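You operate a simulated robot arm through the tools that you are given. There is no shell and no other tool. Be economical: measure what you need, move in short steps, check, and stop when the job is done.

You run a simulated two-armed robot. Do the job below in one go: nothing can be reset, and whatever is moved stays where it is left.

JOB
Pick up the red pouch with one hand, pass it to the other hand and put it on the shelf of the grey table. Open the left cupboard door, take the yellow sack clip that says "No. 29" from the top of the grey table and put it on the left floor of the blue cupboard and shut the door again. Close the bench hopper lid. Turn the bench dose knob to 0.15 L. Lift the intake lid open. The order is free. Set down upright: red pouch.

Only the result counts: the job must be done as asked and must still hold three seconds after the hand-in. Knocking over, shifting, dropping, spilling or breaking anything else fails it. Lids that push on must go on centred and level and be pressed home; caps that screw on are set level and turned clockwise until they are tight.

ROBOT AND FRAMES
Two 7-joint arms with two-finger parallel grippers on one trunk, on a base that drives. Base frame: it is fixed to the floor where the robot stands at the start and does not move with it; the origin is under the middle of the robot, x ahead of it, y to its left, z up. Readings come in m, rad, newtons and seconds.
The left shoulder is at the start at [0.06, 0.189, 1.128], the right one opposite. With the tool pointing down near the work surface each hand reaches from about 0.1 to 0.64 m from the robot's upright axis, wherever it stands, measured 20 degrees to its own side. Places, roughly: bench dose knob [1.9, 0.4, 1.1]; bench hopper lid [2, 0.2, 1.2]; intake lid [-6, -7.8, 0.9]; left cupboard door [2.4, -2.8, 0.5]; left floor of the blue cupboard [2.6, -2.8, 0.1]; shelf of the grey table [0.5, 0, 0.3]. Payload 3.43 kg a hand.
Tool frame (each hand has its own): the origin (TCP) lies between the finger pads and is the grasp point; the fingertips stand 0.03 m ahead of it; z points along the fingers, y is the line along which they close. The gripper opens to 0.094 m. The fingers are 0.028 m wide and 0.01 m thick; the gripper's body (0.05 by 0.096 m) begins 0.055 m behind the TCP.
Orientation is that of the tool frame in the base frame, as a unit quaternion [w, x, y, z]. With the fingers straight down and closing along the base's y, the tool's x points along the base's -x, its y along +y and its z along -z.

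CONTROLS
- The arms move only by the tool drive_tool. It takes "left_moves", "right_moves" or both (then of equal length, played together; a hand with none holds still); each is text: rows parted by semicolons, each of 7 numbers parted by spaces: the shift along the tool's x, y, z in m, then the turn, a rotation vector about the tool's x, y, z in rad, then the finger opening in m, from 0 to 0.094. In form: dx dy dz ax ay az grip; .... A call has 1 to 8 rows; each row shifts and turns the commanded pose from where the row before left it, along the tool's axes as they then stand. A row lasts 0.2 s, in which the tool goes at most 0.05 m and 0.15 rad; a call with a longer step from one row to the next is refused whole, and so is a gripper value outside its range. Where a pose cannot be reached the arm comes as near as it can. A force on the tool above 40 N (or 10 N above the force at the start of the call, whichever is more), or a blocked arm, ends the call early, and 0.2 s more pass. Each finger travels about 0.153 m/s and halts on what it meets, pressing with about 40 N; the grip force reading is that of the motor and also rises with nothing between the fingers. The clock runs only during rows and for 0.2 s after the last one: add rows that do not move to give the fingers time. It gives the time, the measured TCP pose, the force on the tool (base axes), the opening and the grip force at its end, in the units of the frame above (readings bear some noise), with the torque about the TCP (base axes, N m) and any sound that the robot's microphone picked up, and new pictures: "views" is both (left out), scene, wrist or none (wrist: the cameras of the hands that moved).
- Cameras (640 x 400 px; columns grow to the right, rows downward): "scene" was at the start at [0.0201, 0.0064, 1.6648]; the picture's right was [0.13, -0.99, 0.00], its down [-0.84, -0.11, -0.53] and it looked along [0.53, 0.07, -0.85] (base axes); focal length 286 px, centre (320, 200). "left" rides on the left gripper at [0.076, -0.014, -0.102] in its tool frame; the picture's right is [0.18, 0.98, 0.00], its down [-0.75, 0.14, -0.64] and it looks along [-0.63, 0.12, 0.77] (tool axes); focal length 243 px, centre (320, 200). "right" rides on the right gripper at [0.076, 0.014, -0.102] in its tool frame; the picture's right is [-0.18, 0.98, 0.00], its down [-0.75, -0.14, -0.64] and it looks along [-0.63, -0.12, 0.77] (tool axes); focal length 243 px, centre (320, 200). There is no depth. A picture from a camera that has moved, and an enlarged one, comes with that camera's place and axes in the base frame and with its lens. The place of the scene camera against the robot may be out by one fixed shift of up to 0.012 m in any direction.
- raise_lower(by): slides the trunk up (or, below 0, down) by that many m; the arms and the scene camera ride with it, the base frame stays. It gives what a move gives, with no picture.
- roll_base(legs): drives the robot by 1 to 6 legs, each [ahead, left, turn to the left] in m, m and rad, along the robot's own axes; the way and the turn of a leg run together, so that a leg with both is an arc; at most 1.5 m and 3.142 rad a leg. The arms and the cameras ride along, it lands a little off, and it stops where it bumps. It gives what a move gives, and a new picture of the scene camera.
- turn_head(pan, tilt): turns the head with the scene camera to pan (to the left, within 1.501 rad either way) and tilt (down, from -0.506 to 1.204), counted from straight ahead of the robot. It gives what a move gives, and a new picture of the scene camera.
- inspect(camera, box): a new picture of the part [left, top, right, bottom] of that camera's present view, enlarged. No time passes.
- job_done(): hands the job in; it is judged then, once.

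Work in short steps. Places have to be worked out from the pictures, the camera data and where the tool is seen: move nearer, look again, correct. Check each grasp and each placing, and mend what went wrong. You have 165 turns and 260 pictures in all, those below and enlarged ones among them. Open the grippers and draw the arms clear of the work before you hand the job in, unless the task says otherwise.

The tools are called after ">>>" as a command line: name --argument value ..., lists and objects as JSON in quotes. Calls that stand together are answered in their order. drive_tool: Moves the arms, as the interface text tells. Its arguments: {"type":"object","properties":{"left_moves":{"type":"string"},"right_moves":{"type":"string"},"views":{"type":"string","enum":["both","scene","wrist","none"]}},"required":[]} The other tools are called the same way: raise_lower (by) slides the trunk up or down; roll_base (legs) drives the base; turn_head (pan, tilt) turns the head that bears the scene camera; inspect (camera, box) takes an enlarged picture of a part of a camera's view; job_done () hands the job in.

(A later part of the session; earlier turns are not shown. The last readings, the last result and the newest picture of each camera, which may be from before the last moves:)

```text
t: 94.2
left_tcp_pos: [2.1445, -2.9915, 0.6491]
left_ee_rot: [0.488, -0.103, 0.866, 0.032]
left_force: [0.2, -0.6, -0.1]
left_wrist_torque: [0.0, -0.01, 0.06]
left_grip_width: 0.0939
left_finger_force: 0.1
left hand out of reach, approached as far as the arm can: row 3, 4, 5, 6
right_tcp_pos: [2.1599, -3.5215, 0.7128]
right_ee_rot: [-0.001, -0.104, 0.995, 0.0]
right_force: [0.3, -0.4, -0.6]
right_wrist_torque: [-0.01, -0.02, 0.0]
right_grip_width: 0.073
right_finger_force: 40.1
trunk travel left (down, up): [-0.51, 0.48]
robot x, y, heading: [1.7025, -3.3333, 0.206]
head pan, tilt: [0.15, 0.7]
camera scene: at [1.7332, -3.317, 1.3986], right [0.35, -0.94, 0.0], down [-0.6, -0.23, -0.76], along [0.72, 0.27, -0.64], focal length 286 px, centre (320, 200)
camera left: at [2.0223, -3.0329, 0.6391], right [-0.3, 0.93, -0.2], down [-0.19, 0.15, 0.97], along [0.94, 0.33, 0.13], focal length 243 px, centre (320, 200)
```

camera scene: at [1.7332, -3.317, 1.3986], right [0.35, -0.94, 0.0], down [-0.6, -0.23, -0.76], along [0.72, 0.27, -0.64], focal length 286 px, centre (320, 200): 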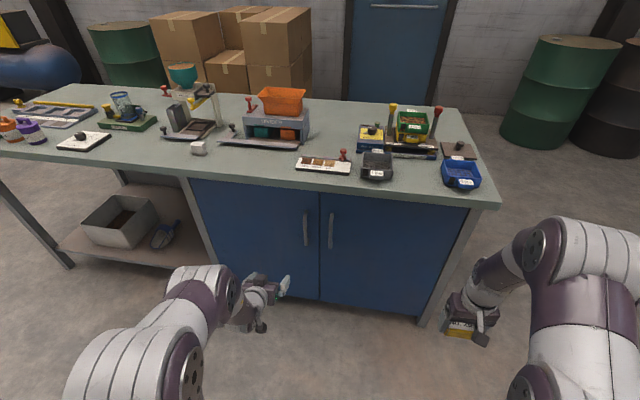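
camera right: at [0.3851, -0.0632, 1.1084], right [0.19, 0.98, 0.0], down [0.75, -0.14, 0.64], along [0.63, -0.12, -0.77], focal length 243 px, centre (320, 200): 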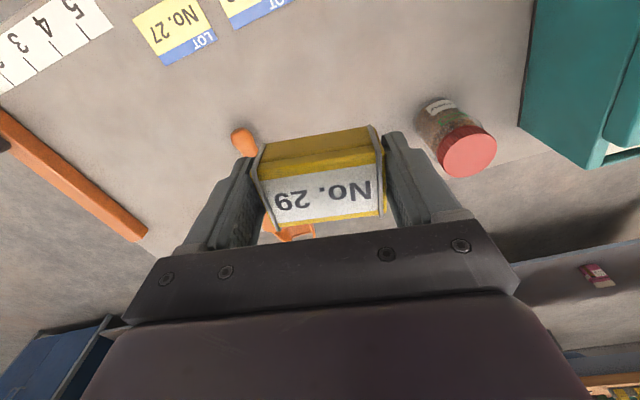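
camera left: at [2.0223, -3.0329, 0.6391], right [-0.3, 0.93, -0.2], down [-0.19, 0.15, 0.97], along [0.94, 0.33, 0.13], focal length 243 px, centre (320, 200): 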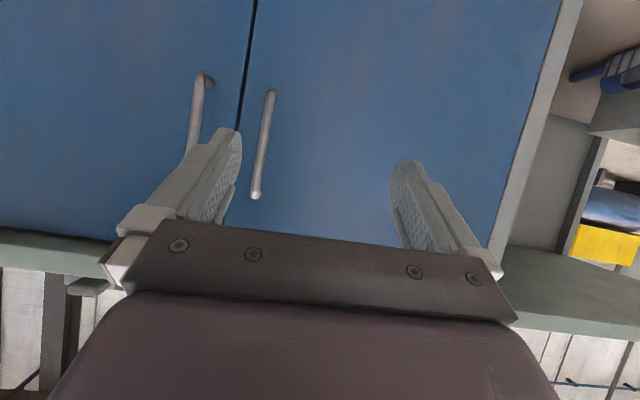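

Handle triangulates to (2.434, -3.00), z 0.54–0.70. I slide the base right 7 cm and ahead 12 cm, then look through the left camera.

>>> roll_base --legs '[[0.12, -0.068, 0]]'

>>> inspect --camera "left" --box '[0, 0, 640, 400]'

```text
t: 95.5
left_tcp_pos: [2.2747, -3.0322, 0.6502]
left_ee_rot: [0.486, -0.104, 0.867, 0.034]
left_force: [0.4, -0.9, 0.3]
left_wrist_torque: [-0.04, 0.03, 0.0]
left_grip_width: 0.0942
left_finger_force: 0.1
right_tcp_pos: [2.291, -3.5617, 0.7099]
right_ee_rot: [0.0, -0.105, 0.994, 0.0]
right_force: [-0.4, 0.9, 0.1]
right_wrist_torque: [0.0, 0.04, 0.01]
right_grip_width: 0.0731
right_finger_force: 40.1
trunk travel left (down, up): [-0.51, 0.48]
robot x, y, heading: [1.8296, -3.3745, 0.21]
head pan, tilt: [0.15, 0.7]
camera scene: at [1.8641, -3.36, 1.3986], right [0.35, -0.94, 0.0], down [-0.6, -0.23, -0.76], along [0.71, 0.27, -0.65], focal length 286 px, centre (320, 200)
```

scene: 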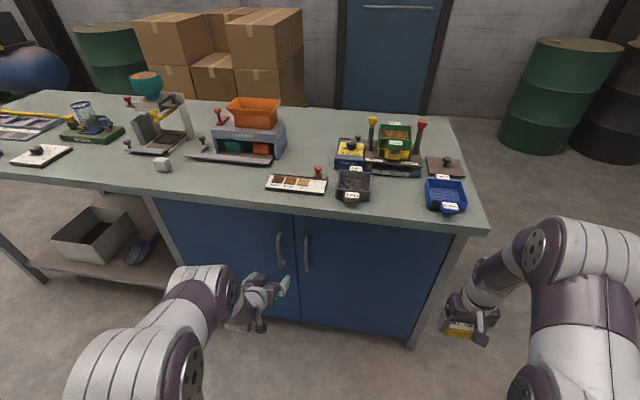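

```text
1.00 times, centred on (320, 200) of left
camera zoom: at [2.1518, -3.075, 0.639], right [-0.3, 0.93, -0.2], down [-0.19, 0.15, 0.97], along [0.94, 0.33, 0.13], focal length 243 px, centre (320, 200)
```

zoom: 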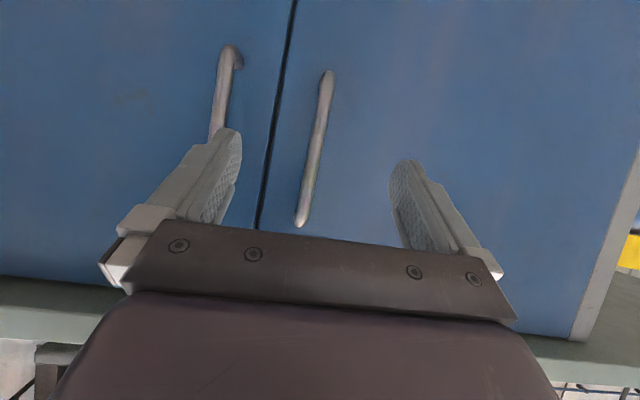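

The hand is lined up with the handle, about 13 cm short. I advance 10 cm level and look.

>>> drive_tool --left_moves "-0.0156 0 0.0255 0 0 0 0.094; -0.0156 0 0.0255 0 0 0 0.094; -0.0156 0 0.0255 0 0 0 0.094; -0.0052 0 0.0085 0 0 0 0.094" --views "wrist"

>>> inspect --camera "scene" --box '[200, 210, 360, 310]'

```text
t: 96.5
left_tcp_pos: [2.371, -3.0111, 0.6502]
left_ee_rot: [0.487, -0.103, 0.867, 0.032]
left_force: [0.0, -0.6, -0.5]
left_wrist_torque: [-0.03, 0.04, 0.02]
left_grip_width: 0.094
left_finger_force: 0.0
right_tcp_pos: [2.2898, -3.5637, 0.7118]
right_ee_rot: [-0.002, -0.105, 0.994, 0.0]
right_force: [0.1, -0.3, 0.4]
right_wrist_torque: [-0.01, 0.02, -0.01]
right_grip_width: 0.0729
right_finger_force: 39.7
trunk travel left (down, up): [-0.51, 0.48]
robot x, y, heading: [1.8301, -3.3752, 0.208]
head pan, tilt: [0.15, 0.7]
camera left: at [2.2497, -3.0524, 0.6399], right [-0.3, 0.93, -0.2], down [-0.19, 0.15, 0.97], along [0.93, 0.33, 0.13], focal length 243 px, centre (320, 200)
```

left: 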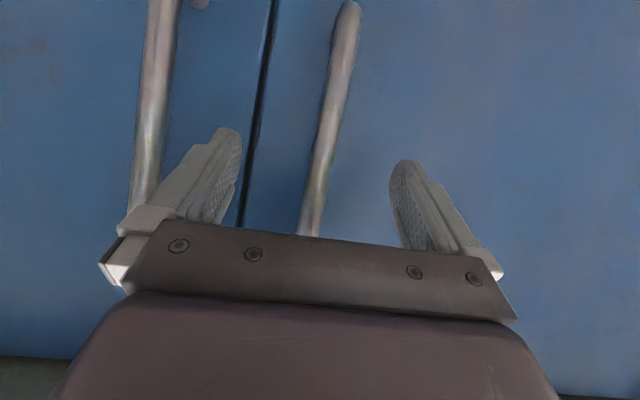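

```text
4.00 times, centred on (280, 260) of scene
camera zoom: at [1.8622, -3.3595, 1.3987], right [0.35, -0.94, 0.0], down [-0.6, -0.23, -0.76], along [0.72, 0.27, -0.64], focal length 1142 px, centre (480, -40)
```

zoom: 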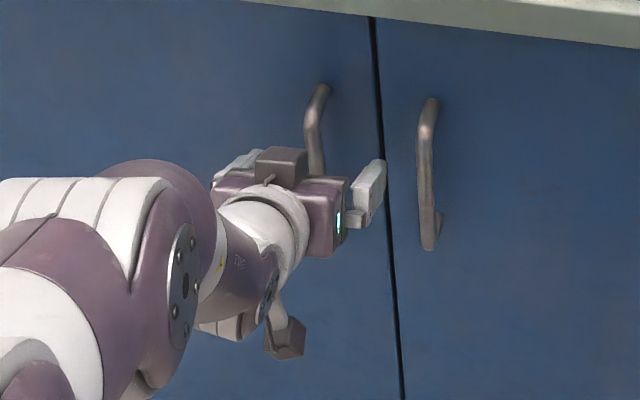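

The handle is between the fingers. I advance 3 cm more and close on it.

>>> drive_tool --left_moves "-0.0078 0 0.0128 0 0 0 0.094; -0.0078 0 0.0128 0 0 0 0.094; 0 0 0 0 0 0 0.094; 0 0 0 0 0 0 0.05; 0 0 0 0 0 0 0.01; 0 0 0 0 0 0 0; 0 0 0 0 0 0 0" --views "wrist"

>>> inspect --camera "scene" --box '[200, 210, 360, 310]'

```text
t: 97.2
left_tcp_pos: [2.3917, -3.0067, 0.6442]
left_ee_rot: [0.48, -0.104, 0.87, 0.034]
left_force: [-17.6, -3.7, 5.6]
left_wrist_torque: [-0.32, -0.17, -0.88]
left_grip_width: 0.0934
left_finger_force: 0.1
right_tcp_pos: [2.2872, -3.5619, 0.713]
right_ee_rot: [0.0, -0.105, 0.994, 0.0]
right_force: [0.2, -0.5, 0.3]
right_wrist_torque: [0.03, -0.03, 0.0]
right_grip_width: 0.0732
right_finger_force: 40.0
trunk travel left (down, up): [-0.51, 0.48]
robot x, y, heading: [1.8304, -3.3729, 0.211]
head pan, tilt: [0.15, 0.7]
stopped in row 3 (left hand): the force on the tool passed its limit (the readings are from after the stop); the commanded pose is now the measured one
camera left: at [2.2696, -3.0479, 0.6362], right [-0.3, 0.93, -0.2], down [-0.17, 0.15, 0.97], along [0.94, 0.33, 0.12], focal length 243 px, centre (320, 200)
```

left: 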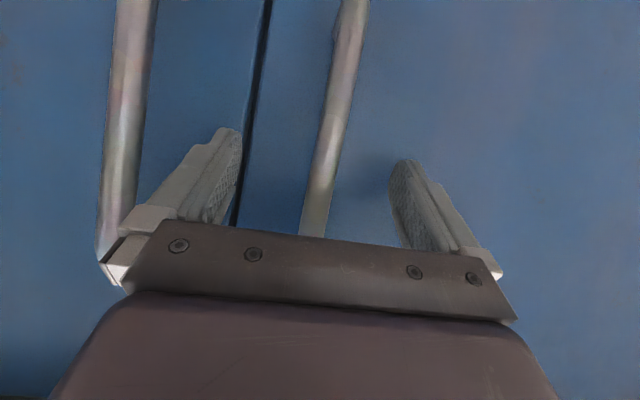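

```text
4.00 times, centred on (280, 260) of scene
camera zoom: at [1.8583, -3.3608, 1.3989], right [0.35, -0.94, 0.0], down [-0.6, -0.23, -0.77], along [0.72, 0.27, -0.64], focal length 1142 px, centre (480, -40)
```

zoom: 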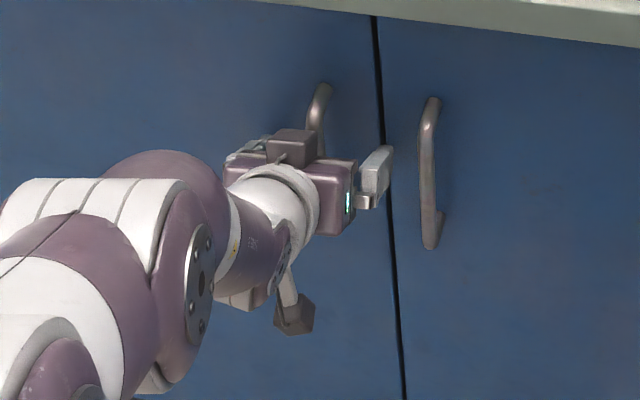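

Fingertips touched the door; I back off 6 mm and close.

>>> drive_tool --left_moves "0.003 0 -0.005 0 0 0 0.094; 0 0 0 0 0 0 0.06; 0 0 0 0 0 0 0.02; 0 0 0 0 0 0 0; 0 0 0 0 0 0 0" --views "wrist"

```text
t: 98.4
left_tcp_pos: [2.3897, -3.0069, 0.6435]
left_ee_rot: [0.481, -0.103, 0.87, 0.033]
left_force: [0.1, -0.2, -0.9]
left_wrist_torque: [0.11, -0.35, -0.06]
left_grip_width: 0.0178
left_finger_force: 44.6
right_tcp_pos: [2.2885, -3.5625, 0.712]
right_ee_rot: [-0.001, -0.104, 0.995, 0.0]
right_force: [-0.3, -0.1, -0.8]
right_wrist_torque: [0.0, 0.01, 0.0]
right_grip_width: 0.0731
right_finger_force: 40.1
trunk travel left (down, up): [-0.51, 0.48]
robot x, y, heading: [1.8279, -3.3748, 0.212]
head pan, tilt: [0.15, 0.7]
camera left: at [2.2669, -3.0489, 0.6349], right [-0.3, 0.93, -0.2], down [-0.17, 0.15, 0.97], along [0.94, 0.33, 0.12], focal length 243 px, centre (320, 200)
```

left: 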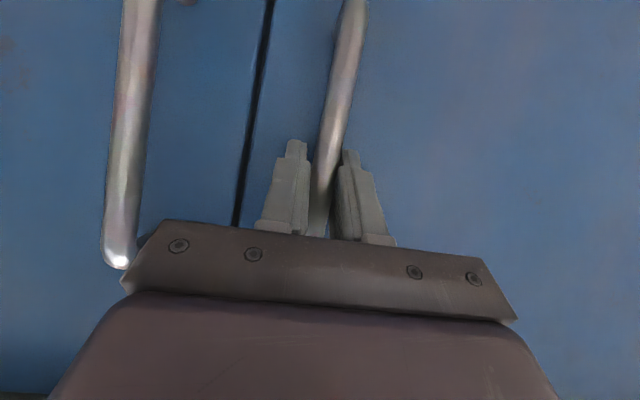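

Handle gripped (18 mm bar). I pull the door by rolling back on the start of its arc.

>>> roll_base --legs '[[-0.12, 0.02, 0]]'

```text
t: 99.6
left_tcp_pos: [2.2962, -3.0044, 0.6426]
left_ee_rot: [0.481, -0.11, 0.869, 0.034]
left_force: [0.5, 3.6, -7.2]
left_wrist_torque: [-0.03, -0.1, 0.21]
left_grip_width: 0.0179
left_finger_force: 44.9
right_tcp_pos: [2.1957, -3.5645, 0.7116]
right_ee_rot: [-0.001, -0.104, 0.995, -0.001]
right_force: [-0.7, -0.2, -1.2]
right_wrist_torque: [0.01, 0.0, -0.02]
right_grip_width: 0.0735
right_finger_force: 39.5
trunk travel left (down, up): [-0.51, 0.48]
robot x, y, heading: [1.7374, -3.3762, 0.217]
head pan, tilt: [0.15, 0.7]
stopped in leg 1: the force on the tool passed its limit (the readings are from after the stop); the commanded pose is now the measured one
camera scene: at [1.7686, -3.3614, 1.3986], right [0.35, -0.94, 0.0], down [-0.6, -0.23, -0.76], along [0.72, 0.27, -0.64], focal length 286 px, centre (320, 200)
```

scene: 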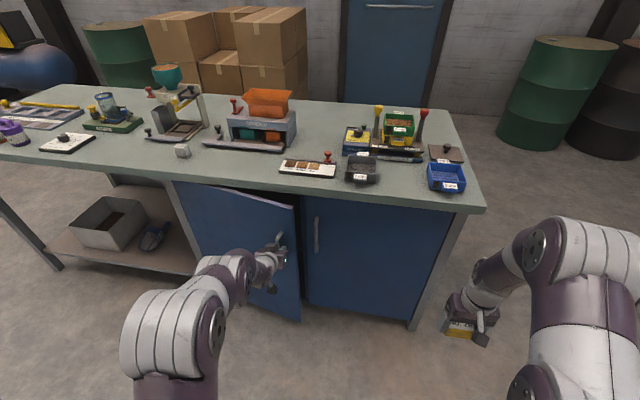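

Door is opening. I continue along the arc, more to the left.

>>> roll_base --legs '[[-0.1, 0.045, 0]]'

```text
t: 100.8
left_tcp_pos: [2.195, -2.9795, 0.6435]
left_ee_rot: [0.482, -0.107, 0.869, 0.033]
left_force: [1.2, 1.4, -12.5]
left_wrist_torque: [0.03, 0.38, -0.28]
left_grip_width: 0.018
left_finger_force: 45.1
right_tcp_pos: [2.0934, -3.5409, 0.7127]
right_ee_rot: [-0.001, -0.104, 0.995, -0.001]
right_force: [0.8, 0.3, -0.5]
right_wrist_torque: [-0.01, -0.01, 0.0]
right_grip_width: 0.0731
right_finger_force: 39.9
trunk travel left (down, up): [-0.51, 0.48]
robot x, y, heading: [1.6314, -3.3539, 0.207]
head pan, tilt: [0.15, 0.7]
camera scene: at [1.6666, -3.3351, 1.3986], right [0.35, -0.94, 0.0], down [-0.6, -0.23, -0.76], along [0.72, 0.27, -0.65], focal length 286 px, centre (320, 200)
```

scene: 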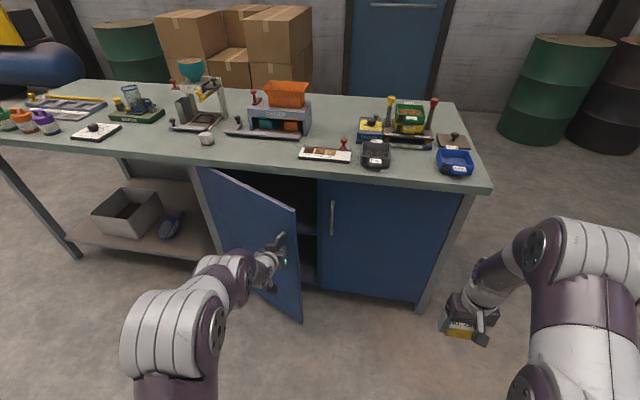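

The door follows well (bench turn is really ~0.08 rad, radius ~0.455, opened ~25°). I continue to about 40°.

>>> roll_base --legs '[[-0.091, 0.076, 0]]'

```text
t: 102.0
left_tcp_pos: [2.0911, -2.9256, 0.6448]
left_ee_rot: [0.483, -0.11, 0.868, 0.034]
left_force: [16.1, 21.4, -7.2]
left_wrist_torque: [-0.14, 0.46, -0.09]
left_grip_width: 0.0178
left_finger_force: 45.1
right_tcp_pos: [1.9883, -3.4853, 0.7122]
right_ee_rot: [-0.002, -0.103, 0.995, -0.002]
right_force: [0.2, -0.2, 0.2]
right_wrist_torque: [0.0, 0.02, -0.01]
right_grip_width: 0.0731
right_finger_force: 39.8
trunk travel left (down, up): [-0.51, 0.48]
robot x, y, heading: [1.5307, -3.2975, 0.209]
head pan, tilt: [0.15, 0.7]
camera scene: at [1.5633, -3.2801, 1.3986], right [0.35, -0.94, 0.0], down [-0.6, -0.23, -0.76], along [0.71, 0.27, -0.65], focal length 286 px, centre (320, 200)
```

scene: 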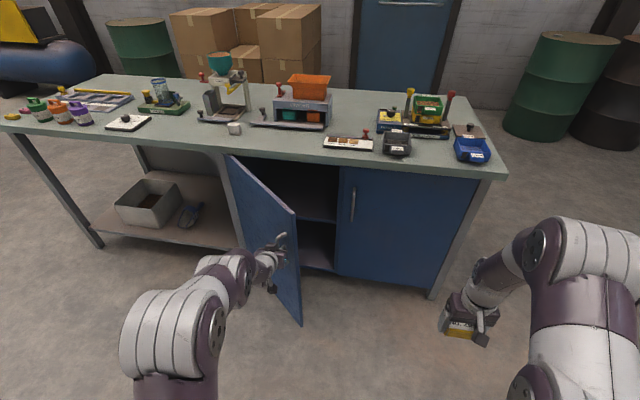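

Opened about 40°. I release the handle, and with the base back off, go right around the door edge and ahead to its inner side.

>>> drive_tool --left_moves "0 0 0 0 0 0 0.03; 0 0 0 0 0 0 0.06; 0.0104 0 -0.0172 0 0 0 0.06; 0.0156 0 -0.0258 0 0 0 0.06; 0.0156 0 -0.0258 0 0 0 0.06; 0.0104 0 -0.0172 0 0 0 0.06; 0 0 0 0 0 0 0; 0 0 0 0 0 0 0" --views "scene"

```text
t: 103.8
left_tcp_pos: [1.992, -2.9486, 0.6501]
left_ee_rot: [0.482, -0.108, 0.869, 0.035]
left_force: [0.0, 1.2, 0.1]
left_wrist_torque: [0.01, 0.04, -0.01]
left_grip_width: 0.0
left_finger_force: 33.2
right_tcp_pos: [1.9882, -3.4885, 0.7122]
right_ee_rot: [-0.002, -0.105, 0.994, 0.0]
right_force: [-0.1, -0.8, -0.7]
right_wrist_torque: [-0.01, -0.01, -0.01]
right_grip_width: 0.0733
right_finger_force: 40.1
trunk travel left (down, up): [-0.51, 0.48]
robot x, y, heading: [1.5286, -3.2988, 0.209]
head pan, tilt: [0.15, 0.7]
camera scene: at [1.5614, -3.2845, 1.3987], right [0.35, -0.94, 0.0], down [-0.6, -0.23, -0.76], along [0.72, 0.27, -0.64], focal length 286 px, centre (320, 200)
```

scene: 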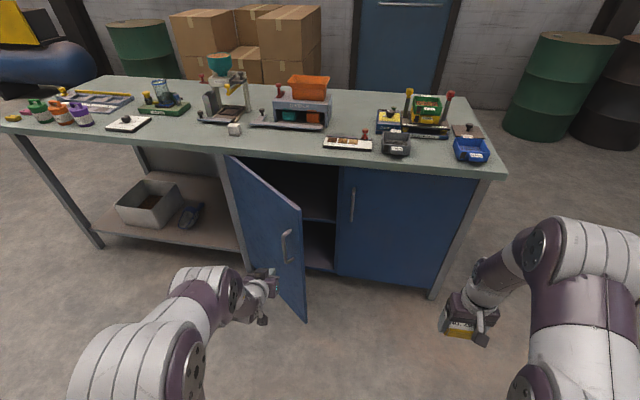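

The door stays. I go right 0.15 and ahead 0.2 to put the left hand inside the door edge.

>>> roll_base --legs '[[0, -0.16, 0], [0.2, 0, 0]]'

```text
t: 106.4
left_tcp_pos: [2.2208, -3.0623, 0.6493]
left_ee_rot: [0.483, -0.109, 0.868, 0.035]
left_force: [-0.3, -0.4, -0.6]
left_wrist_torque: [0.0, 0.0, -0.03]
left_grip_width: 0.0003
left_finger_force: 33.2
right_tcp_pos: [2.2182, -3.6016, 0.7115]
right_ee_rot: [-0.001, -0.105, 0.994, 0.0]
right_force: [0.7, 0.2, 0.3]
right_wrist_torque: [0.05, 0.03, 0.02]
right_grip_width: 0.0735
right_finger_force: 40.1
trunk travel left (down, up): [-0.51, 0.48]
robot x, y, heading: [1.7565, -3.4131, 0.215]
head pan, tilt: [0.15, 0.7]
camera scene: at [1.792, -3.3987, 1.3986], right [0.35, -0.94, 0.0], down [-0.6, -0.23, -0.76], along [0.71, 0.27, -0.65], focal length 286 px, centre (320, 200)
```

scene: 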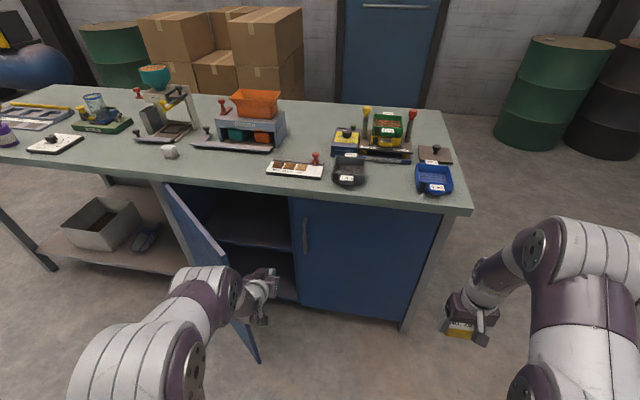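

The left hand is on the inner side. I strafe left so the arm pushes the door further open.

>>> roll_base --legs '[[0, 0.3, 0]]'

```text
t: 108.5
left_tcp_pos: [2.1586, -2.7743, 0.6499]
left_ee_rot: [0.483, -0.108, 0.868, 0.034]
left_force: [0.1, 0.0, 1.0]
left_wrist_torque: [0.0, -0.04, 0.01]
left_grip_width: 0.0
left_finger_force: 33.0
right_tcp_pos: [2.1548, -3.3132, 0.7115]
right_ee_rot: [-0.002, -0.104, 0.995, -0.001]
right_force: [0.8, -0.7, 0.4]
right_wrist_torque: [-0.01, 0.02, 0.04]
right_grip_width: 0.0732
right_finger_force: 40.2
trunk travel left (down, up): [-0.51, 0.48]
robot x, y, heading: [1.6946, -3.126, 0.209]
head pan, tilt: [0.15, 0.7]
camera scene: at [1.7284, -3.1091, 1.3986], right [0.35, -0.94, 0.0], down [-0.6, -0.23, -0.76], along [0.72, 0.27, -0.64], focal length 286 px, centre (320, 200)
```

scene: 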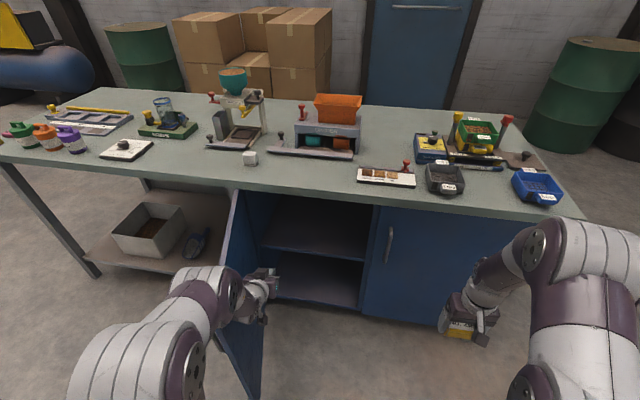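

The door is about 80° open; the lower compartment spans y≈-2.6 to -3.06, floor z≈0.1, mid shelf at ~0.49. I turn the robot left 0.35 so the right hand faces the compartment.

>>> roll_base --legs '[[0, 0, 0.35]]'

>>> turn_head --pan -0.2 --tilt 0.8

```text
t: 109.9
left_tcp_pos: [2.0113, -2.637, 0.6498]
left_ee_rot: [0.469, -0.258, 0.836, 0.119]
left_force: [-0.5, -0.2, -0.6]
left_wrist_torque: [0.0, 0.0, 0.01]
left_grip_width: 0.0
left_finger_force: 33.2
right_tcp_pos: [2.192, -3.1463, 0.7116]
right_ee_rot: [-0.002, -0.276, 0.961, 0.0]
right_force: [0.7, 0.4, -0.1]
right_wrist_torque: [0.03, 0.01, -0.05]
right_grip_width: 0.0732
right_finger_force: 39.8
trunk travel left (down, up): [-0.51, 0.48]
robot x, y, heading: [1.6967, -3.128, 0.563]
head pan, tilt: [0.15, 0.7]
camera scene: at [1.7213, -3.1039, 1.3987], right [0.65, -0.76, 0.0], down [-0.49, -0.42, -0.76], along [0.58, 0.5, -0.64], focal length 286 px, centre (320, 200)
```

scene: 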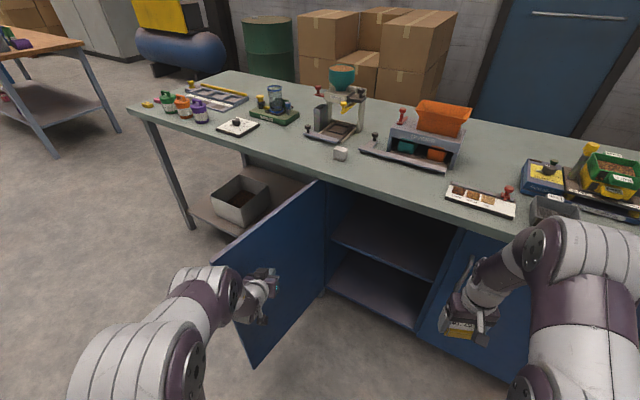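

```text
t: 110.8
left_tcp_pos: [2.0121, -2.6377, 0.6499]
left_ee_rot: [0.469, -0.257, 0.837, 0.118]
left_force: [0.4, -0.5, 0.8]
left_wrist_torque: [0.02, 0.01, -0.01]
left_grip_width: 0.0
left_finger_force: 32.9
right_tcp_pos: [2.1923, -3.1459, 0.712]
right_ee_rot: [0.0, -0.276, 0.961, -0.001]
right_force: [-0.4, -0.1, -0.2]
right_wrist_torque: [0.0, -0.01, 0.02]
right_grip_width: 0.0734
right_finger_force: 40.7
trunk travel left (down, up): [-0.51, 0.48]
robot x, y, heading: [1.6959, -3.1247, 0.556]
head pan, tilt: [-0.201, 0.799]
camera scene: at [1.7324, -3.131, 1.3904], right [0.35, -0.94, 0.0], down [-0.67, -0.25, -0.7], along [0.65, 0.24, -0.72], focal length 286 px, centre (320, 200)
```

scene: 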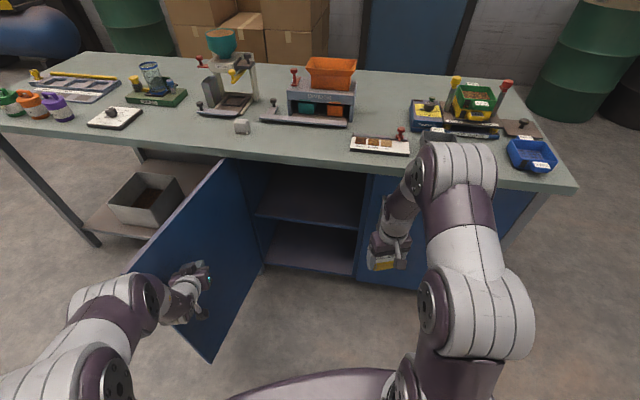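

Door is open past 90°. I pitch the right hand forward ~45° and draw the left hand back a little, then lower the trunk.

>>> drive_tool --right_moves "0 0 0 0 -0.15 0 0.04; 0 0 0 0 -0.15 0 0.04; 0 0.02 0 0 -0.15 0 0.04; 0 0.03 0 0 -0.15 0 0.04; 0 0.03 0 0 -0.15 0 0.04; 0 0.03 0 0 0 0 0.04" --left_moves "0 0 0 0 0 0 0; 0.0156 0 -0.0258 0 0 0 0; 0.0156 0 -0.0258 0 0 0 0; 0.0156 0 -0.0258 0 0 0 0; 0.0156 0 -0.0258 0 0 0 0; 0 0 0 0 0 0 0" --views "none"

>>> raise_lower --by -0.38

>>> turn_head --pan -0.15 --tilt 0.6

```text
t: 112.2
left_tcp_pos: [1.921, -2.6651, 0.6735]
left_ee_rot: [0.469, -0.26, 0.837, 0.109]
left_force: [0.9, -0.6, 0.1]
left_wrist_torque: [-0.02, -0.02, 0.03]
left_grip_width: 0.0
left_finger_force: 32.7
left hand out of reach, approached as far as the arm can: row 3, 4, 5
right_tcp_pos: [2.1456, -3.0657, 0.7107]
right_ee_rot: [0.296, -0.267, 0.91, 0.117]
right_force: [-0.2, -0.4, -0.8]
right_wrist_torque: [-0.02, 0.01, 0.01]
right_grip_width: 0.0734
right_finger_force: 40.1
right hand out of reach, approached as far as the arm can: row 4, 5, 6
trunk travel left (down, up): [-0.51, 0.48]
robot x, y, heading: [1.6973, -3.1251, 0.558]
head pan, tilt: [-0.201, 0.799]
```

```text
t: 115.8
left_tcp_pos: [1.9209, -2.6669, 0.2947]
left_ee_rot: [0.47, -0.26, 0.837, 0.11]
left_force: [0.4, 0.1, 0.0]
left_wrist_torque: [-0.02, 0.02, -0.01]
left_grip_width: 0.0
left_finger_force: 33.1
right_tcp_pos: [2.145, -3.0648, 0.3338]
right_ee_rot: [0.296, -0.267, 0.91, 0.117]
right_force: [0.3, 1.0, 0.2]
right_wrist_torque: [0.01, 0.0, -0.01]
right_grip_width: 0.0733
right_finger_force: 40.2
trunk travel left (down, up): [-0.13, 0.86]
robot x, y, heading: [1.6928, -3.1253, 0.555]
head pan, tilt: [-0.201, 0.799]
```

```text
t: 116.6
left_tcp_pos: [1.92, -2.6661, 0.2934]
left_ee_rot: [0.469, -0.26, 0.837, 0.109]
left_force: [0.7, -0.7, 0.7]
left_wrist_torque: [0.01, 0.02, 0.0]
left_grip_width: 0.0
left_finger_force: 32.5
right_tcp_pos: [2.1454, -3.0659, 0.3339]
right_ee_rot: [0.295, -0.266, 0.91, 0.117]
right_force: [0.3, -0.7, -0.7]
right_wrist_torque: [0.01, 0.01, -0.01]
right_grip_width: 0.0733
right_finger_force: 40.2
trunk travel left (down, up): [-0.13, 0.86]
robot x, y, heading: [1.6969, -3.1234, 0.557]
head pan, tilt: [-0.15, 0.6]
camera scene: at [1.7379, -3.1243, 1.0272], right [0.4, -0.92, 0.0], down [-0.52, -0.22, -0.82], along [0.76, 0.33, -0.57], focal length 286 px, centre (320, 200)
```

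scene: 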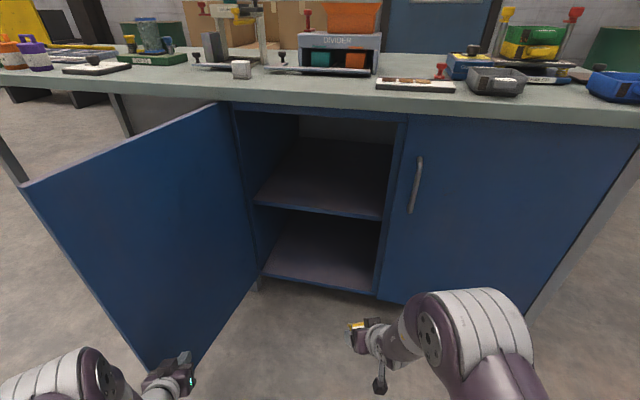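

Now lower 0.11 more and roll ahead 0.27, slightly right; then I'll extend the right arm into the compartment.

>>> raise_lower --by -0.1

>>> roll_base --legs '[[0.2, -0.05, 0]]'

```text
t: 117.9
left_tcp_pos: [1.92, -2.6651, 0.1942]
left_ee_rot: [0.47, -0.26, 0.836, 0.11]
left_force: [0.4, 0.4, 0.7]
left_wrist_torque: [0.02, 0.0, 0.0]
left_grip_width: 0.0001
left_finger_force: 32.6
right_tcp_pos: [2.1458, -3.0645, 0.2326]
right_ee_rot: [0.297, -0.265, 0.91, 0.116]
right_force: [1.0, 0.3, -0.1]
right_wrist_torque: [-0.01, 0.0, 0.03]
right_grip_width: 0.073
right_finger_force: 39.8
trunk travel left (down, up): [-0.03, 0.96]
robot x, y, heading: [1.6984, -3.1248, 0.559]
head pan, tilt: [-0.15, 0.6]
```

```text
t: 119.5
left_tcp_pos: [2.1206, -2.5991, 0.1944]
left_ee_rot: [0.47, -0.259, 0.837, 0.109]
left_force: [-0.2, -0.5, -0.7]
left_wrist_torque: [0.0, 0.0, -0.01]
left_grip_width: 0.0
left_finger_force: 32.2
right_tcp_pos: [2.3455, -2.9992, 0.2331]
right_ee_rot: [0.296, -0.266, 0.91, 0.117]
right_force: [0.3, 0.1, -0.9]
right_wrist_torque: [0.0, 0.0, 0.02]
right_grip_width: 0.0732
right_finger_force: 39.9
trunk travel left (down, up): [-0.03, 0.96]
robot x, y, heading: [1.8995, -3.0615, 0.558]
head pan, tilt: [-0.15, 0.6]
camera scene: at [1.9384, -3.0573, 0.9273], right [0.4, -0.92, 0.0], down [-0.52, -0.22, -0.83], along [0.76, 0.33, -0.56], focal length 286 px, centre (320, 200)
```

scene: 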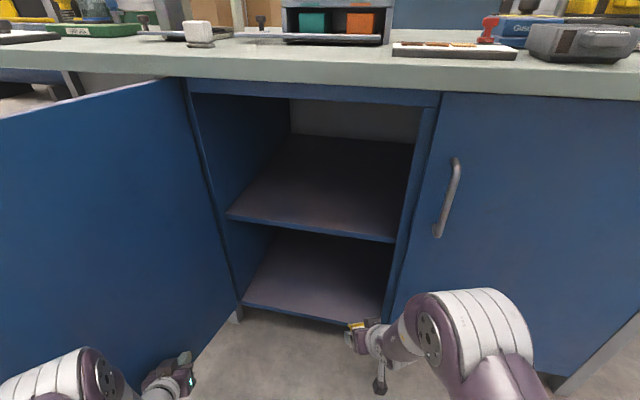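

The clip is just before the compartment. I extend the right arm ahead 0.2 and 0.06 left.

>>> drive_tool --right_moves "-0.016 0.02 0.012 0 0 0 0.04; -0.016 0.02 0.012 0 0 0 0.04; -0.0264 0.01 0.02 0 0 0 0.04; -0.0264 0.01 0.02 0 0 0 0.04; -0.0264 0 0.02 0 0 0 0.04; -0.0264 0 0.02 0 0 0 0.04; -0.0264 0 0.02 0 0 0 0.04"

```text
t: 121.1
left_tcp_pos: [2.1226, -2.6, 0.1936]
left_ee_rot: [0.47, -0.26, 0.836, 0.11]
left_force: [-0.5, -0.6, 0.1]
left_wrist_torque: [0.01, 0.05, -0.02]
left_grip_width: 0.0
left_finger_force: 32.9
right_tcp_pos: [2.5002, -2.8399, 0.2309]
right_ee_rot: [0.295, -0.265, 0.91, 0.117]
right_force: [-1.5, -0.1, 0.8]
right_wrist_torque: [-0.02, 0.02, 0.02]
right_grip_width: 0.0732
right_finger_force: 40.3
right hand out of reach, approached as far as the arm can: row 1, 2
trunk travel left (down, up): [-0.03, 0.96]
robot x, y, heading: [1.8954, -3.0554, 0.559]
head pan, tilt: [-0.15, 0.6]
camera scene: at [1.9384, -3.0573, 0.9273], right [0.4, -0.92, 0.0], down [-0.52, -0.22, -0.83], along [0.76, 0.33, -0.56], focal length 286 px, centre (320, 200)
camera right: at [2.3924, -2.8962, 0.2684], right [-0.42, 0.89, 0.17], down [0.29, -0.04, 0.96], along [0.86, 0.45, -0.24], focal length 243 px, centre (320, 200)
```

scene: 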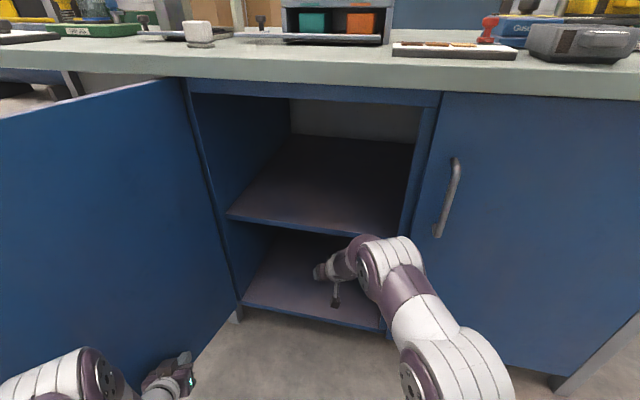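
right: 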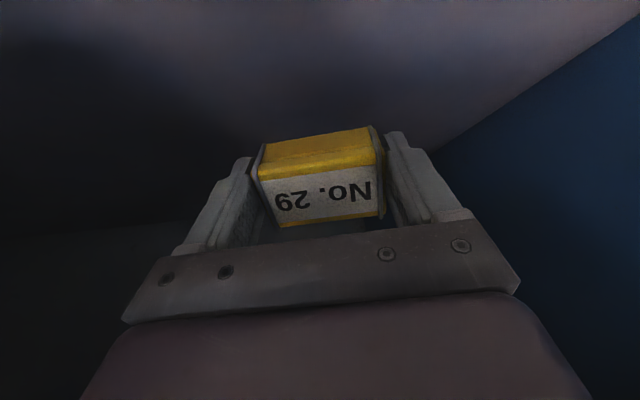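

Inside the compartment over the floor. I go 5 cm deeper and lower 6 cm, watching force.

>>> drive_tool --right_moves "-0.02 0 0.015 0 0 0 0.04; -0.02 0 0.015 0 0 0 0.04; 0.012 0 0.016 0 0 0 0.04; 0.012 0 0.016 0 0 0 0.04; 0.012 0 0.016 0 0 0 0.04; 0 0 0 0 0 0 0.04"

```text
t: 122.5
left_tcp_pos: [2.1213, -2.5991, 0.1956]
left_ee_rot: [0.47, -0.259, 0.837, 0.109]
left_force: [1.0, 0.6, 0.3]
left_wrist_torque: [0.0, 0.01, -0.05]
left_grip_width: 0.0
left_finger_force: 33.4
right_tcp_pos: [2.5409, -2.8072, 0.1692]
right_ee_rot: [0.296, -0.266, 0.91, 0.118]
right_force: [-0.1, -0.2, 0.2]
right_wrist_torque: [-0.01, 0.0, 0.02]
right_grip_width: 0.0733
right_finger_force: 39.8
right hand out of reach, approached as far as the arm can: row 2
trunk travel left (down, up): [-0.03, 0.96]
robot x, y, heading: [1.8991, -3.0588, 0.558]
head pan, tilt: [-0.15, 0.6]
camera scene: at [1.9385, -3.0572, 0.9273], right [0.4, -0.92, 0.0], down [-0.52, -0.22, -0.82], along [0.76, 0.33, -0.57], focal length 286 px, centre (320, 200)
camera right: at [2.4321, -2.8631, 0.2066], right [-0.42, 0.89, 0.17], down [0.29, -0.04, 0.96], along [0.86, 0.45, -0.24], focal length 243 px, centre (320, 200)
```

scene: 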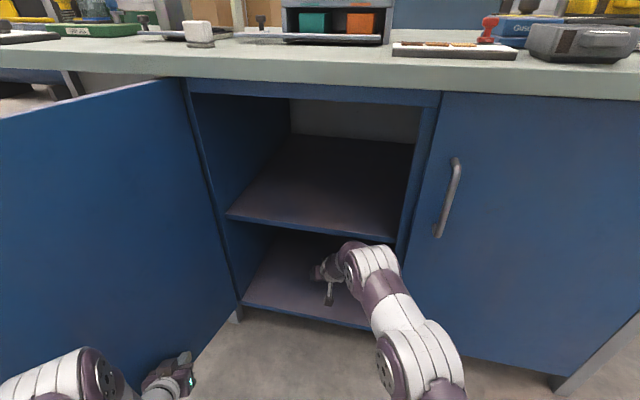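
right: 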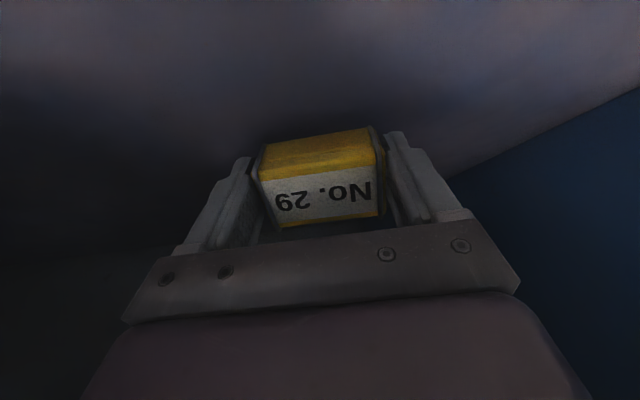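

No contact yet. I lower in 1 cm steps until it touches.

>>> drive_tool --right_moves "0.006 0 0.008 0 0 0 0.04; 0.006 0 0.008 0 0 0 0.04; 0.006 0 0.008 0 0 0 0.04; 0.003 0 0.004 0 0 0 0.04" --views "wrist"

```text
t: 123.3
left_tcp_pos: [2.1211, -2.5993, 0.1946]
left_ee_rot: [0.47, -0.26, 0.836, 0.109]
left_force: [0.0, 0.5, 0.5]
left_wrist_torque: [0.06, -0.02, 0.01]
left_grip_width: 0.0001
left_finger_force: 33.4
right_tcp_pos: [2.5447, -2.801, 0.1551]
right_ee_rot: [0.309, -0.265, 0.906, 0.12]
right_force: [1.5, 1.5, 15.5]
right_wrist_torque: [-0.3, -0.41, 0.07]
right_grip_width: 0.0729
right_finger_force: 40.0
trunk travel left (down, up): [-0.03, 0.96]
robot x, y, heading: [1.8982, -3.0584, 0.559]
head pan, tilt: [-0.15, 0.6]
stopped in row 4 (right hand): the force on the tool passed its limit (the readings are from after the stop); the commanded pose is now the measured one
camera right: at [2.435, -2.8577, 0.1877], right [-0.42, 0.89, 0.17], down [0.26, -0.06, 0.96], along [0.87, 0.45, -0.21], focal length 243 px, centre (320, 200)
```

right: 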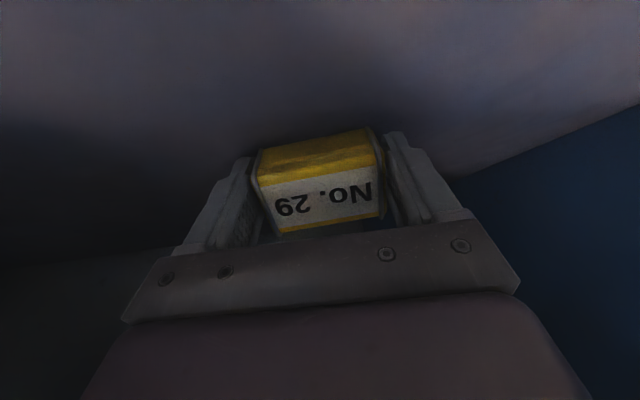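

Contact (15 N). I open gradually and then draw up and back.

>>> drive_tool --right_moves "0 0 0 0 0 0 0.078; 0 0 0 0 0 0 0.085; 0 0 0 0 0 0 0.094; 0 0 0 0 0 0 0.094; -0.006 0 -0.008 0 0 0 0.094; 0.008 0 -0.026 0 0 0 0.094; 0.008 0 -0.026 0 0 0 0.094" --views "wrist"

```text
t: 125.0
left_tcp_pos: [2.1218, -2.5992, 0.1945]
left_ee_rot: [0.47, -0.259, 0.837, 0.109]
left_force: [0.4, 0.6, 0.1]
left_wrist_torque: [-0.03, 0.03, 0.0]
left_grip_width: 0.0
left_finger_force: 33.1
right_tcp_pos: [2.506, -2.8302, 0.1892]
right_ee_rot: [0.303, -0.265, 0.908, 0.119]
right_force: [0.8, -0.5, -0.3]
right_wrist_torque: [-0.01, 0.0, -0.01]
right_grip_width: 0.0938
right_finger_force: 0.1
trunk travel left (down, up): [-0.03, 0.96]
robot x, y, heading: [1.8993, -3.0565, 0.565]
head pan, tilt: [-0.15, 0.6]
camera right: at [2.3975, -2.8886, 0.2246], right [-0.42, 0.89, 0.17], down [0.28, -0.05, 0.96], along [0.87, 0.45, -0.22], focal length 243 px, centre (320, 200)
```

right: 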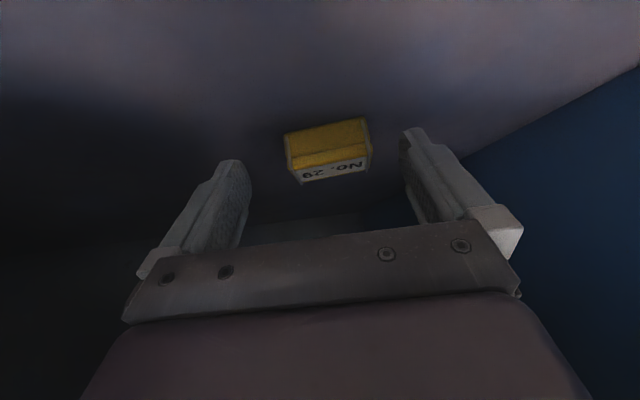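

The clip lies flat on the floor of the left compartment. I withdraw the right arm.

>>> drive_tool --right_moves "0.03 0 -0.026 0 0 0 0.094; 0.03 0 -0.026 0 0 0 0.094; 0.03 -0.005 -0.026 0 0 0 0.094; 0.03 -0.01 -0.026 0 0 0 0.094; 0.03 -0.01 -0.026 0 0 0 0.094; 0.02 -0.01 -0.02 0 0 0 0.094" --views "scene"

>>> inspect --camera "scene" --box '[220, 200, 420, 325]'

```text
t: 126.3
left_tcp_pos: [2.1208, -2.5985, 0.1952]
left_ee_rot: [0.47, -0.259, 0.837, 0.109]
left_force: [-0.3, 0.0, -0.1]
left_wrist_torque: [0.0, -0.01, 0.02]
left_grip_width: 0.0
left_finger_force: 33.2
right_tcp_pos: [2.3354, -2.9846, 0.2027]
right_ee_rot: [0.305, -0.265, 0.907, 0.12]
right_force: [-0.7, 0.8, -0.2]
right_wrist_torque: [0.01, 0.0, -0.02]
right_grip_width: 0.0939
right_finger_force: 0.1
trunk travel left (down, up): [-0.03, 0.96]
robot x, y, heading: [1.8944, -3.0598, 0.557]
head pan, tilt: [-0.15, 0.6]
camera scene: at [1.9383, -3.0573, 0.9273], right [0.4, -0.92, 0.0], down [-0.52, -0.22, -0.83], along [0.76, 0.33, -0.56], focal length 286 px, centre (320, 200)
```

scene: 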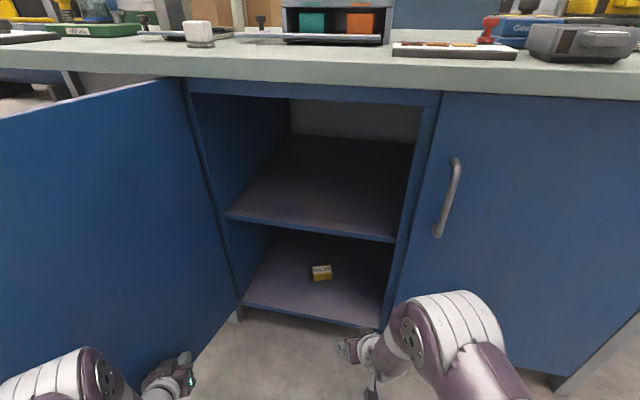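

```text
3.20 times, centred on (320, 262) of scene
camera zoom: at [1.9383, -3.0573, 0.9273], right [0.4, -0.92, 0.0], down [-0.52, -0.22, -0.83], along [0.76, 0.33, -0.56], focal length 914 px, centre (320, 0)
```

zoom: 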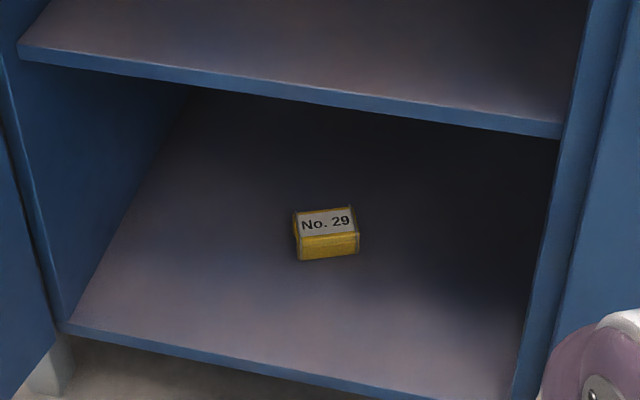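

Clip is set correctly. Now to shut the door: I back away, raise a bit, square up and strafe left past the open door to its outer side.

>>> roll_base --legs '[[-0.62, 0, 0]]'

>>> raise_lower --by 0.3

>>> turn_head --pan 0.3 --tilt 0.5

```text
t: 129.8
left_tcp_pos: [1.6016, -2.9228, 0.1952]
left_ee_rot: [0.469, -0.263, 0.836, 0.111]
left_force: [-0.3, 0.1, -0.5]
left_wrist_torque: [-0.02, 0.02, 0.01]
left_grip_width: 0.0
left_finger_force: 32.9
right_tcp_pos: [1.8195, -3.3053, 0.2025]
right_ee_rot: [0.304, -0.269, 0.906, 0.12]
right_force: [0.0, 0.3, 0.9]
right_wrist_torque: [0.01, 0.02, 0.02]
right_grip_width: 0.094
right_finger_force: 0.0
trunk travel left (down, up): [-0.03, 0.96]
robot x, y, heading: [1.38, -3.3853, 0.567]
head pan, tilt: [-0.15, 0.6]
camera scene: at [1.422, -3.3824, 0.9273], right [0.4, -0.91, 0.0], down [-0.52, -0.23, -0.83], along [0.75, 0.33, -0.56], focal length 286 px, centre (320, 200)
```

scene: 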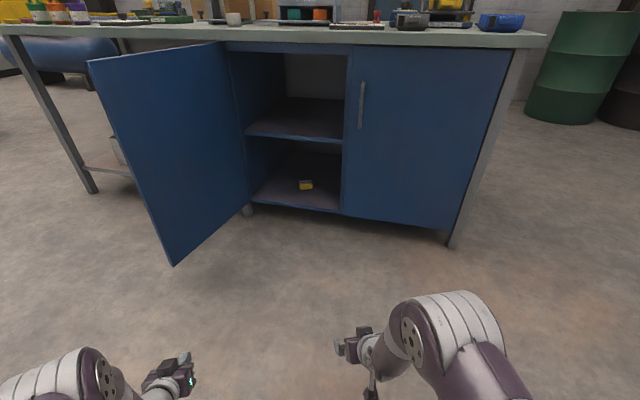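

```text
t: 132.8
left_tcp_pos: [1.601, -2.923, 0.4949]
left_ee_rot: [0.469, -0.263, 0.836, 0.112]
left_force: [0.0, -0.3, 0.0]
left_wrist_torque: [0.02, 0.03, 0.01]
left_grip_width: 0.0006
left_finger_force: 33.4
right_tcp_pos: [1.8189, -3.3058, 0.503]
right_ee_rot: [0.303, -0.27, 0.906, 0.121]
right_force: [0.0, -0.3, 0.6]
right_wrist_torque: [0.01, -0.03, -0.06]
right_grip_width: 0.094
right_finger_force: 0.0
trunk travel left (down, up): [-0.33, 0.66]
robot x, y, heading: [1.3817, -3.385, 0.565]
head pan, tilt: [-0.15, 0.6]
```

```text
t: 133.7
left_tcp_pos: [1.6007, -2.923, 0.4947]
left_ee_rot: [0.468, -0.263, 0.836, 0.111]
left_force: [0.0, -0.6, 0.5]
left_wrist_torque: [-0.02, -0.02, 0.0]
left_grip_width: 0.0002
left_finger_force: 33.3
right_tcp_pos: [1.8196, -3.3053, 0.5024]
right_ee_rot: [0.302, -0.269, 0.907, 0.12]
right_force: [0.3, -0.2, 0.1]
right_wrist_torque: [-0.03, -0.03, 0.01]
right_grip_width: 0.0943
right_finger_force: 0.1
trunk travel left (down, up): [-0.33, 0.66]
robot x, y, heading: [1.3862, -3.387, 0.56]
head pan, tilt: [0.3, 0.499]
camera scene: at [1.4001, -3.3488, 1.2364], right [0.76, -0.65, 0.0], down [-0.31, -0.36, -0.88], along [0.57, 0.67, -0.48], focal length 286 px, centre (320, 200)
```

scene: 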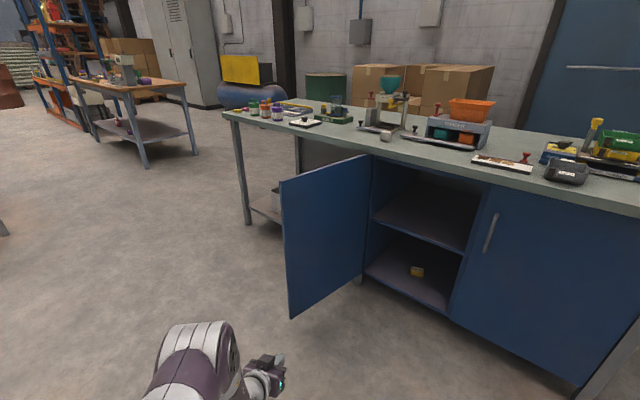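

Door edge is at about (1.90, -2.54). I square up, strafe left past it, and go ahead on its outer side.

>>> roll_base --legs '[[0, 0, -0.36], [0, 1.17, 0], [0.42, 0, 0]]'

>>> turn_head --pan -0.3 --tilt 0.6

```text
t: 142.8
left_tcp_pos: [1.8902, -1.7967, 0.4945]
left_ee_rot: [0.481, -0.125, 0.867, 0.034]
left_force: [1.1, 0.0, -0.1]
left_wrist_torque: [0.0, -0.02, 0.0]
left_grip_width: 0.0
left_finger_force: 32.7
right_tcp_pos: [1.9764, -2.2297, 0.5023]
right_ee_rot: [0.319, -0.121, 0.937, 0.07]
right_force: [0.7, -0.4, 0.4]
right_wrist_torque: [-0.02, -0.06, -0.01]
right_grip_width: 0.094
right_finger_force: 0.0
trunk travel left (down, up): [-0.33, 0.66]
robot x, y, heading: [1.5368, -2.1629, 0.248]
head pan, tilt: [0.3, 0.499]
camera scene: at [1.5672, -2.1342, 1.2364], right [0.52, -0.85, 0.0], down [-0.41, -0.25, -0.88], along [0.75, 0.46, -0.48], focal length 286 px, centre (320, 200)
```

scene: 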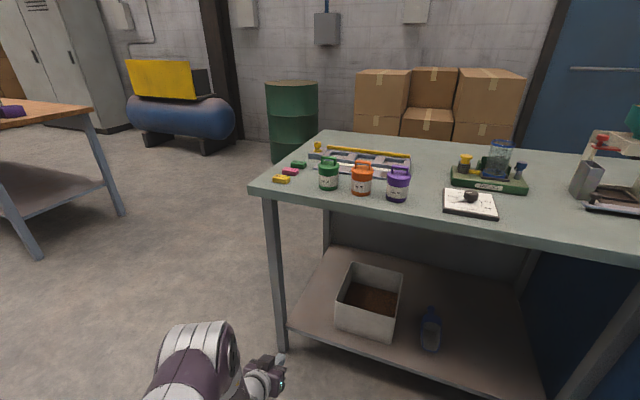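

```text
t: 143.8
left_tcp_pos: [1.8919, -1.7956, 0.4944]
left_ee_rot: [0.481, -0.126, 0.867, 0.035]
left_force: [0.0, 0.3, 0.5]
left_wrist_torque: [-0.04, -0.05, -0.01]
left_grip_width: 0.0001
left_finger_force: 33.4
right_tcp_pos: [1.9775, -2.229, 0.5024]
right_ee_rot: [0.319, -0.121, 0.938, 0.07]
right_force: [0.0, -0.2, -0.1]
right_wrist_torque: [0.03, 0.0, 0.01]
right_grip_width: 0.0939
right_finger_force: 0.0
trunk travel left (down, up): [-0.33, 0.66]
robot x, y, heading: [1.5364, -2.1655, 0.245]
head pan, tilt: [-0.3, 0.6]
camera scene: at [1.5775, -2.1862, 1.2273], right [-0.05, -1.0, 0.0], down [-0.56, 0.03, -0.83], along [0.82, -0.04, -0.56], focal length 286 px, centre (320, 200)
```

scene: 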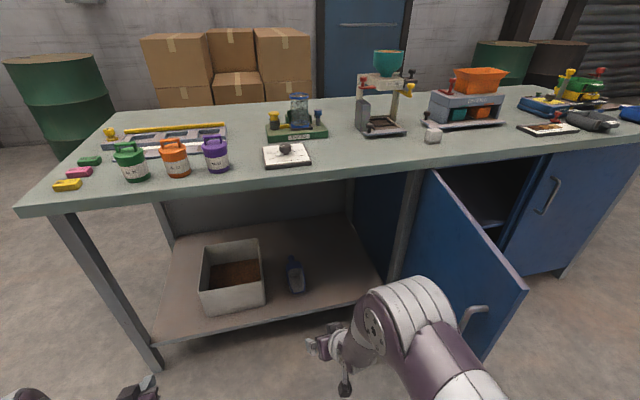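

I close the gripper and strafe right so the right arm sweeps the door toward closing.

>>> drive_tool --right_moves "0 0 0 0 0 0 0.03; 0 0 0 0 0 0 0; 0 0 0 0 0 0 0" --views "none"

>>> roll_base --legs '[[0, -0.35, 0]]'

```text
t: 144.6
left_tcp_pos: [1.8909, -1.7962, 0.494]
left_ee_rot: [0.481, -0.126, 0.867, 0.035]
left_force: [-0.5, -0.7, 0.7]
left_wrist_torque: [-0.04, 0.0, -0.03]
left_grip_width: 0.0001
left_finger_force: 32.8
right_tcp_pos: [1.9772, -2.2287, 0.5028]
right_ee_rot: [0.319, -0.121, 0.937, 0.07]
right_force: [-0.4, 0.2, 0.0]
right_wrist_torque: [0.03, -0.01, -0.03]
right_grip_width: 0.0
right_finger_force: 33.0
trunk travel left (down, up): [-0.33, 0.66]
robot x, y, heading: [1.5353, -2.1669, 0.247]
head pan, tilt: [-0.3, 0.6]
```

```text
t: 146.9
left_tcp_pos: [1.9784, -2.1386, 0.4946]
left_ee_rot: [0.481, -0.121, 0.868, 0.031]
left_force: [0.1, 0.1, -0.7]
left_wrist_torque: [-0.02, -0.02, 0.01]
left_grip_width: 0.0
left_finger_force: 33.1
right_tcp_pos: [2.0597, -2.5707, 0.5021]
right_ee_rot: [0.319, -0.114, 0.938, 0.069]
right_force: [0.6, 0.2, -0.7]
right_wrist_torque: [0.05, -0.01, 0.01]
right_grip_width: 0.0001
right_finger_force: 33.1
trunk travel left (down, up): [-0.33, 0.66]
robot x, y, heading: [1.6215, -2.5003, 0.234]
head pan, tilt: [-0.3, 0.6]
camera scene: at [1.66, -2.5244, 1.2273], right [-0.07, -1.0, 0.0], down [-0.56, 0.04, -0.82], along [0.82, -0.05, -0.57], focal length 286 px, centre (320, 200)
```

scene: 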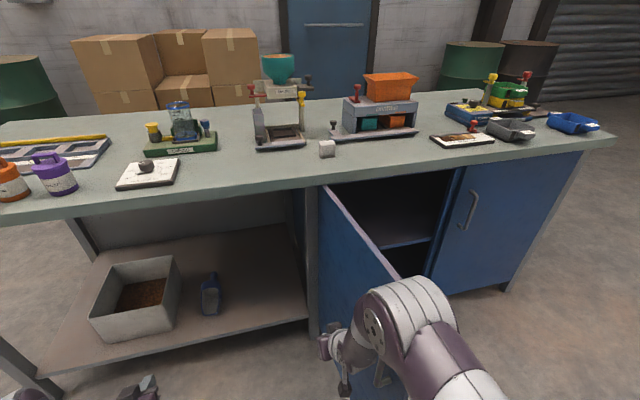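

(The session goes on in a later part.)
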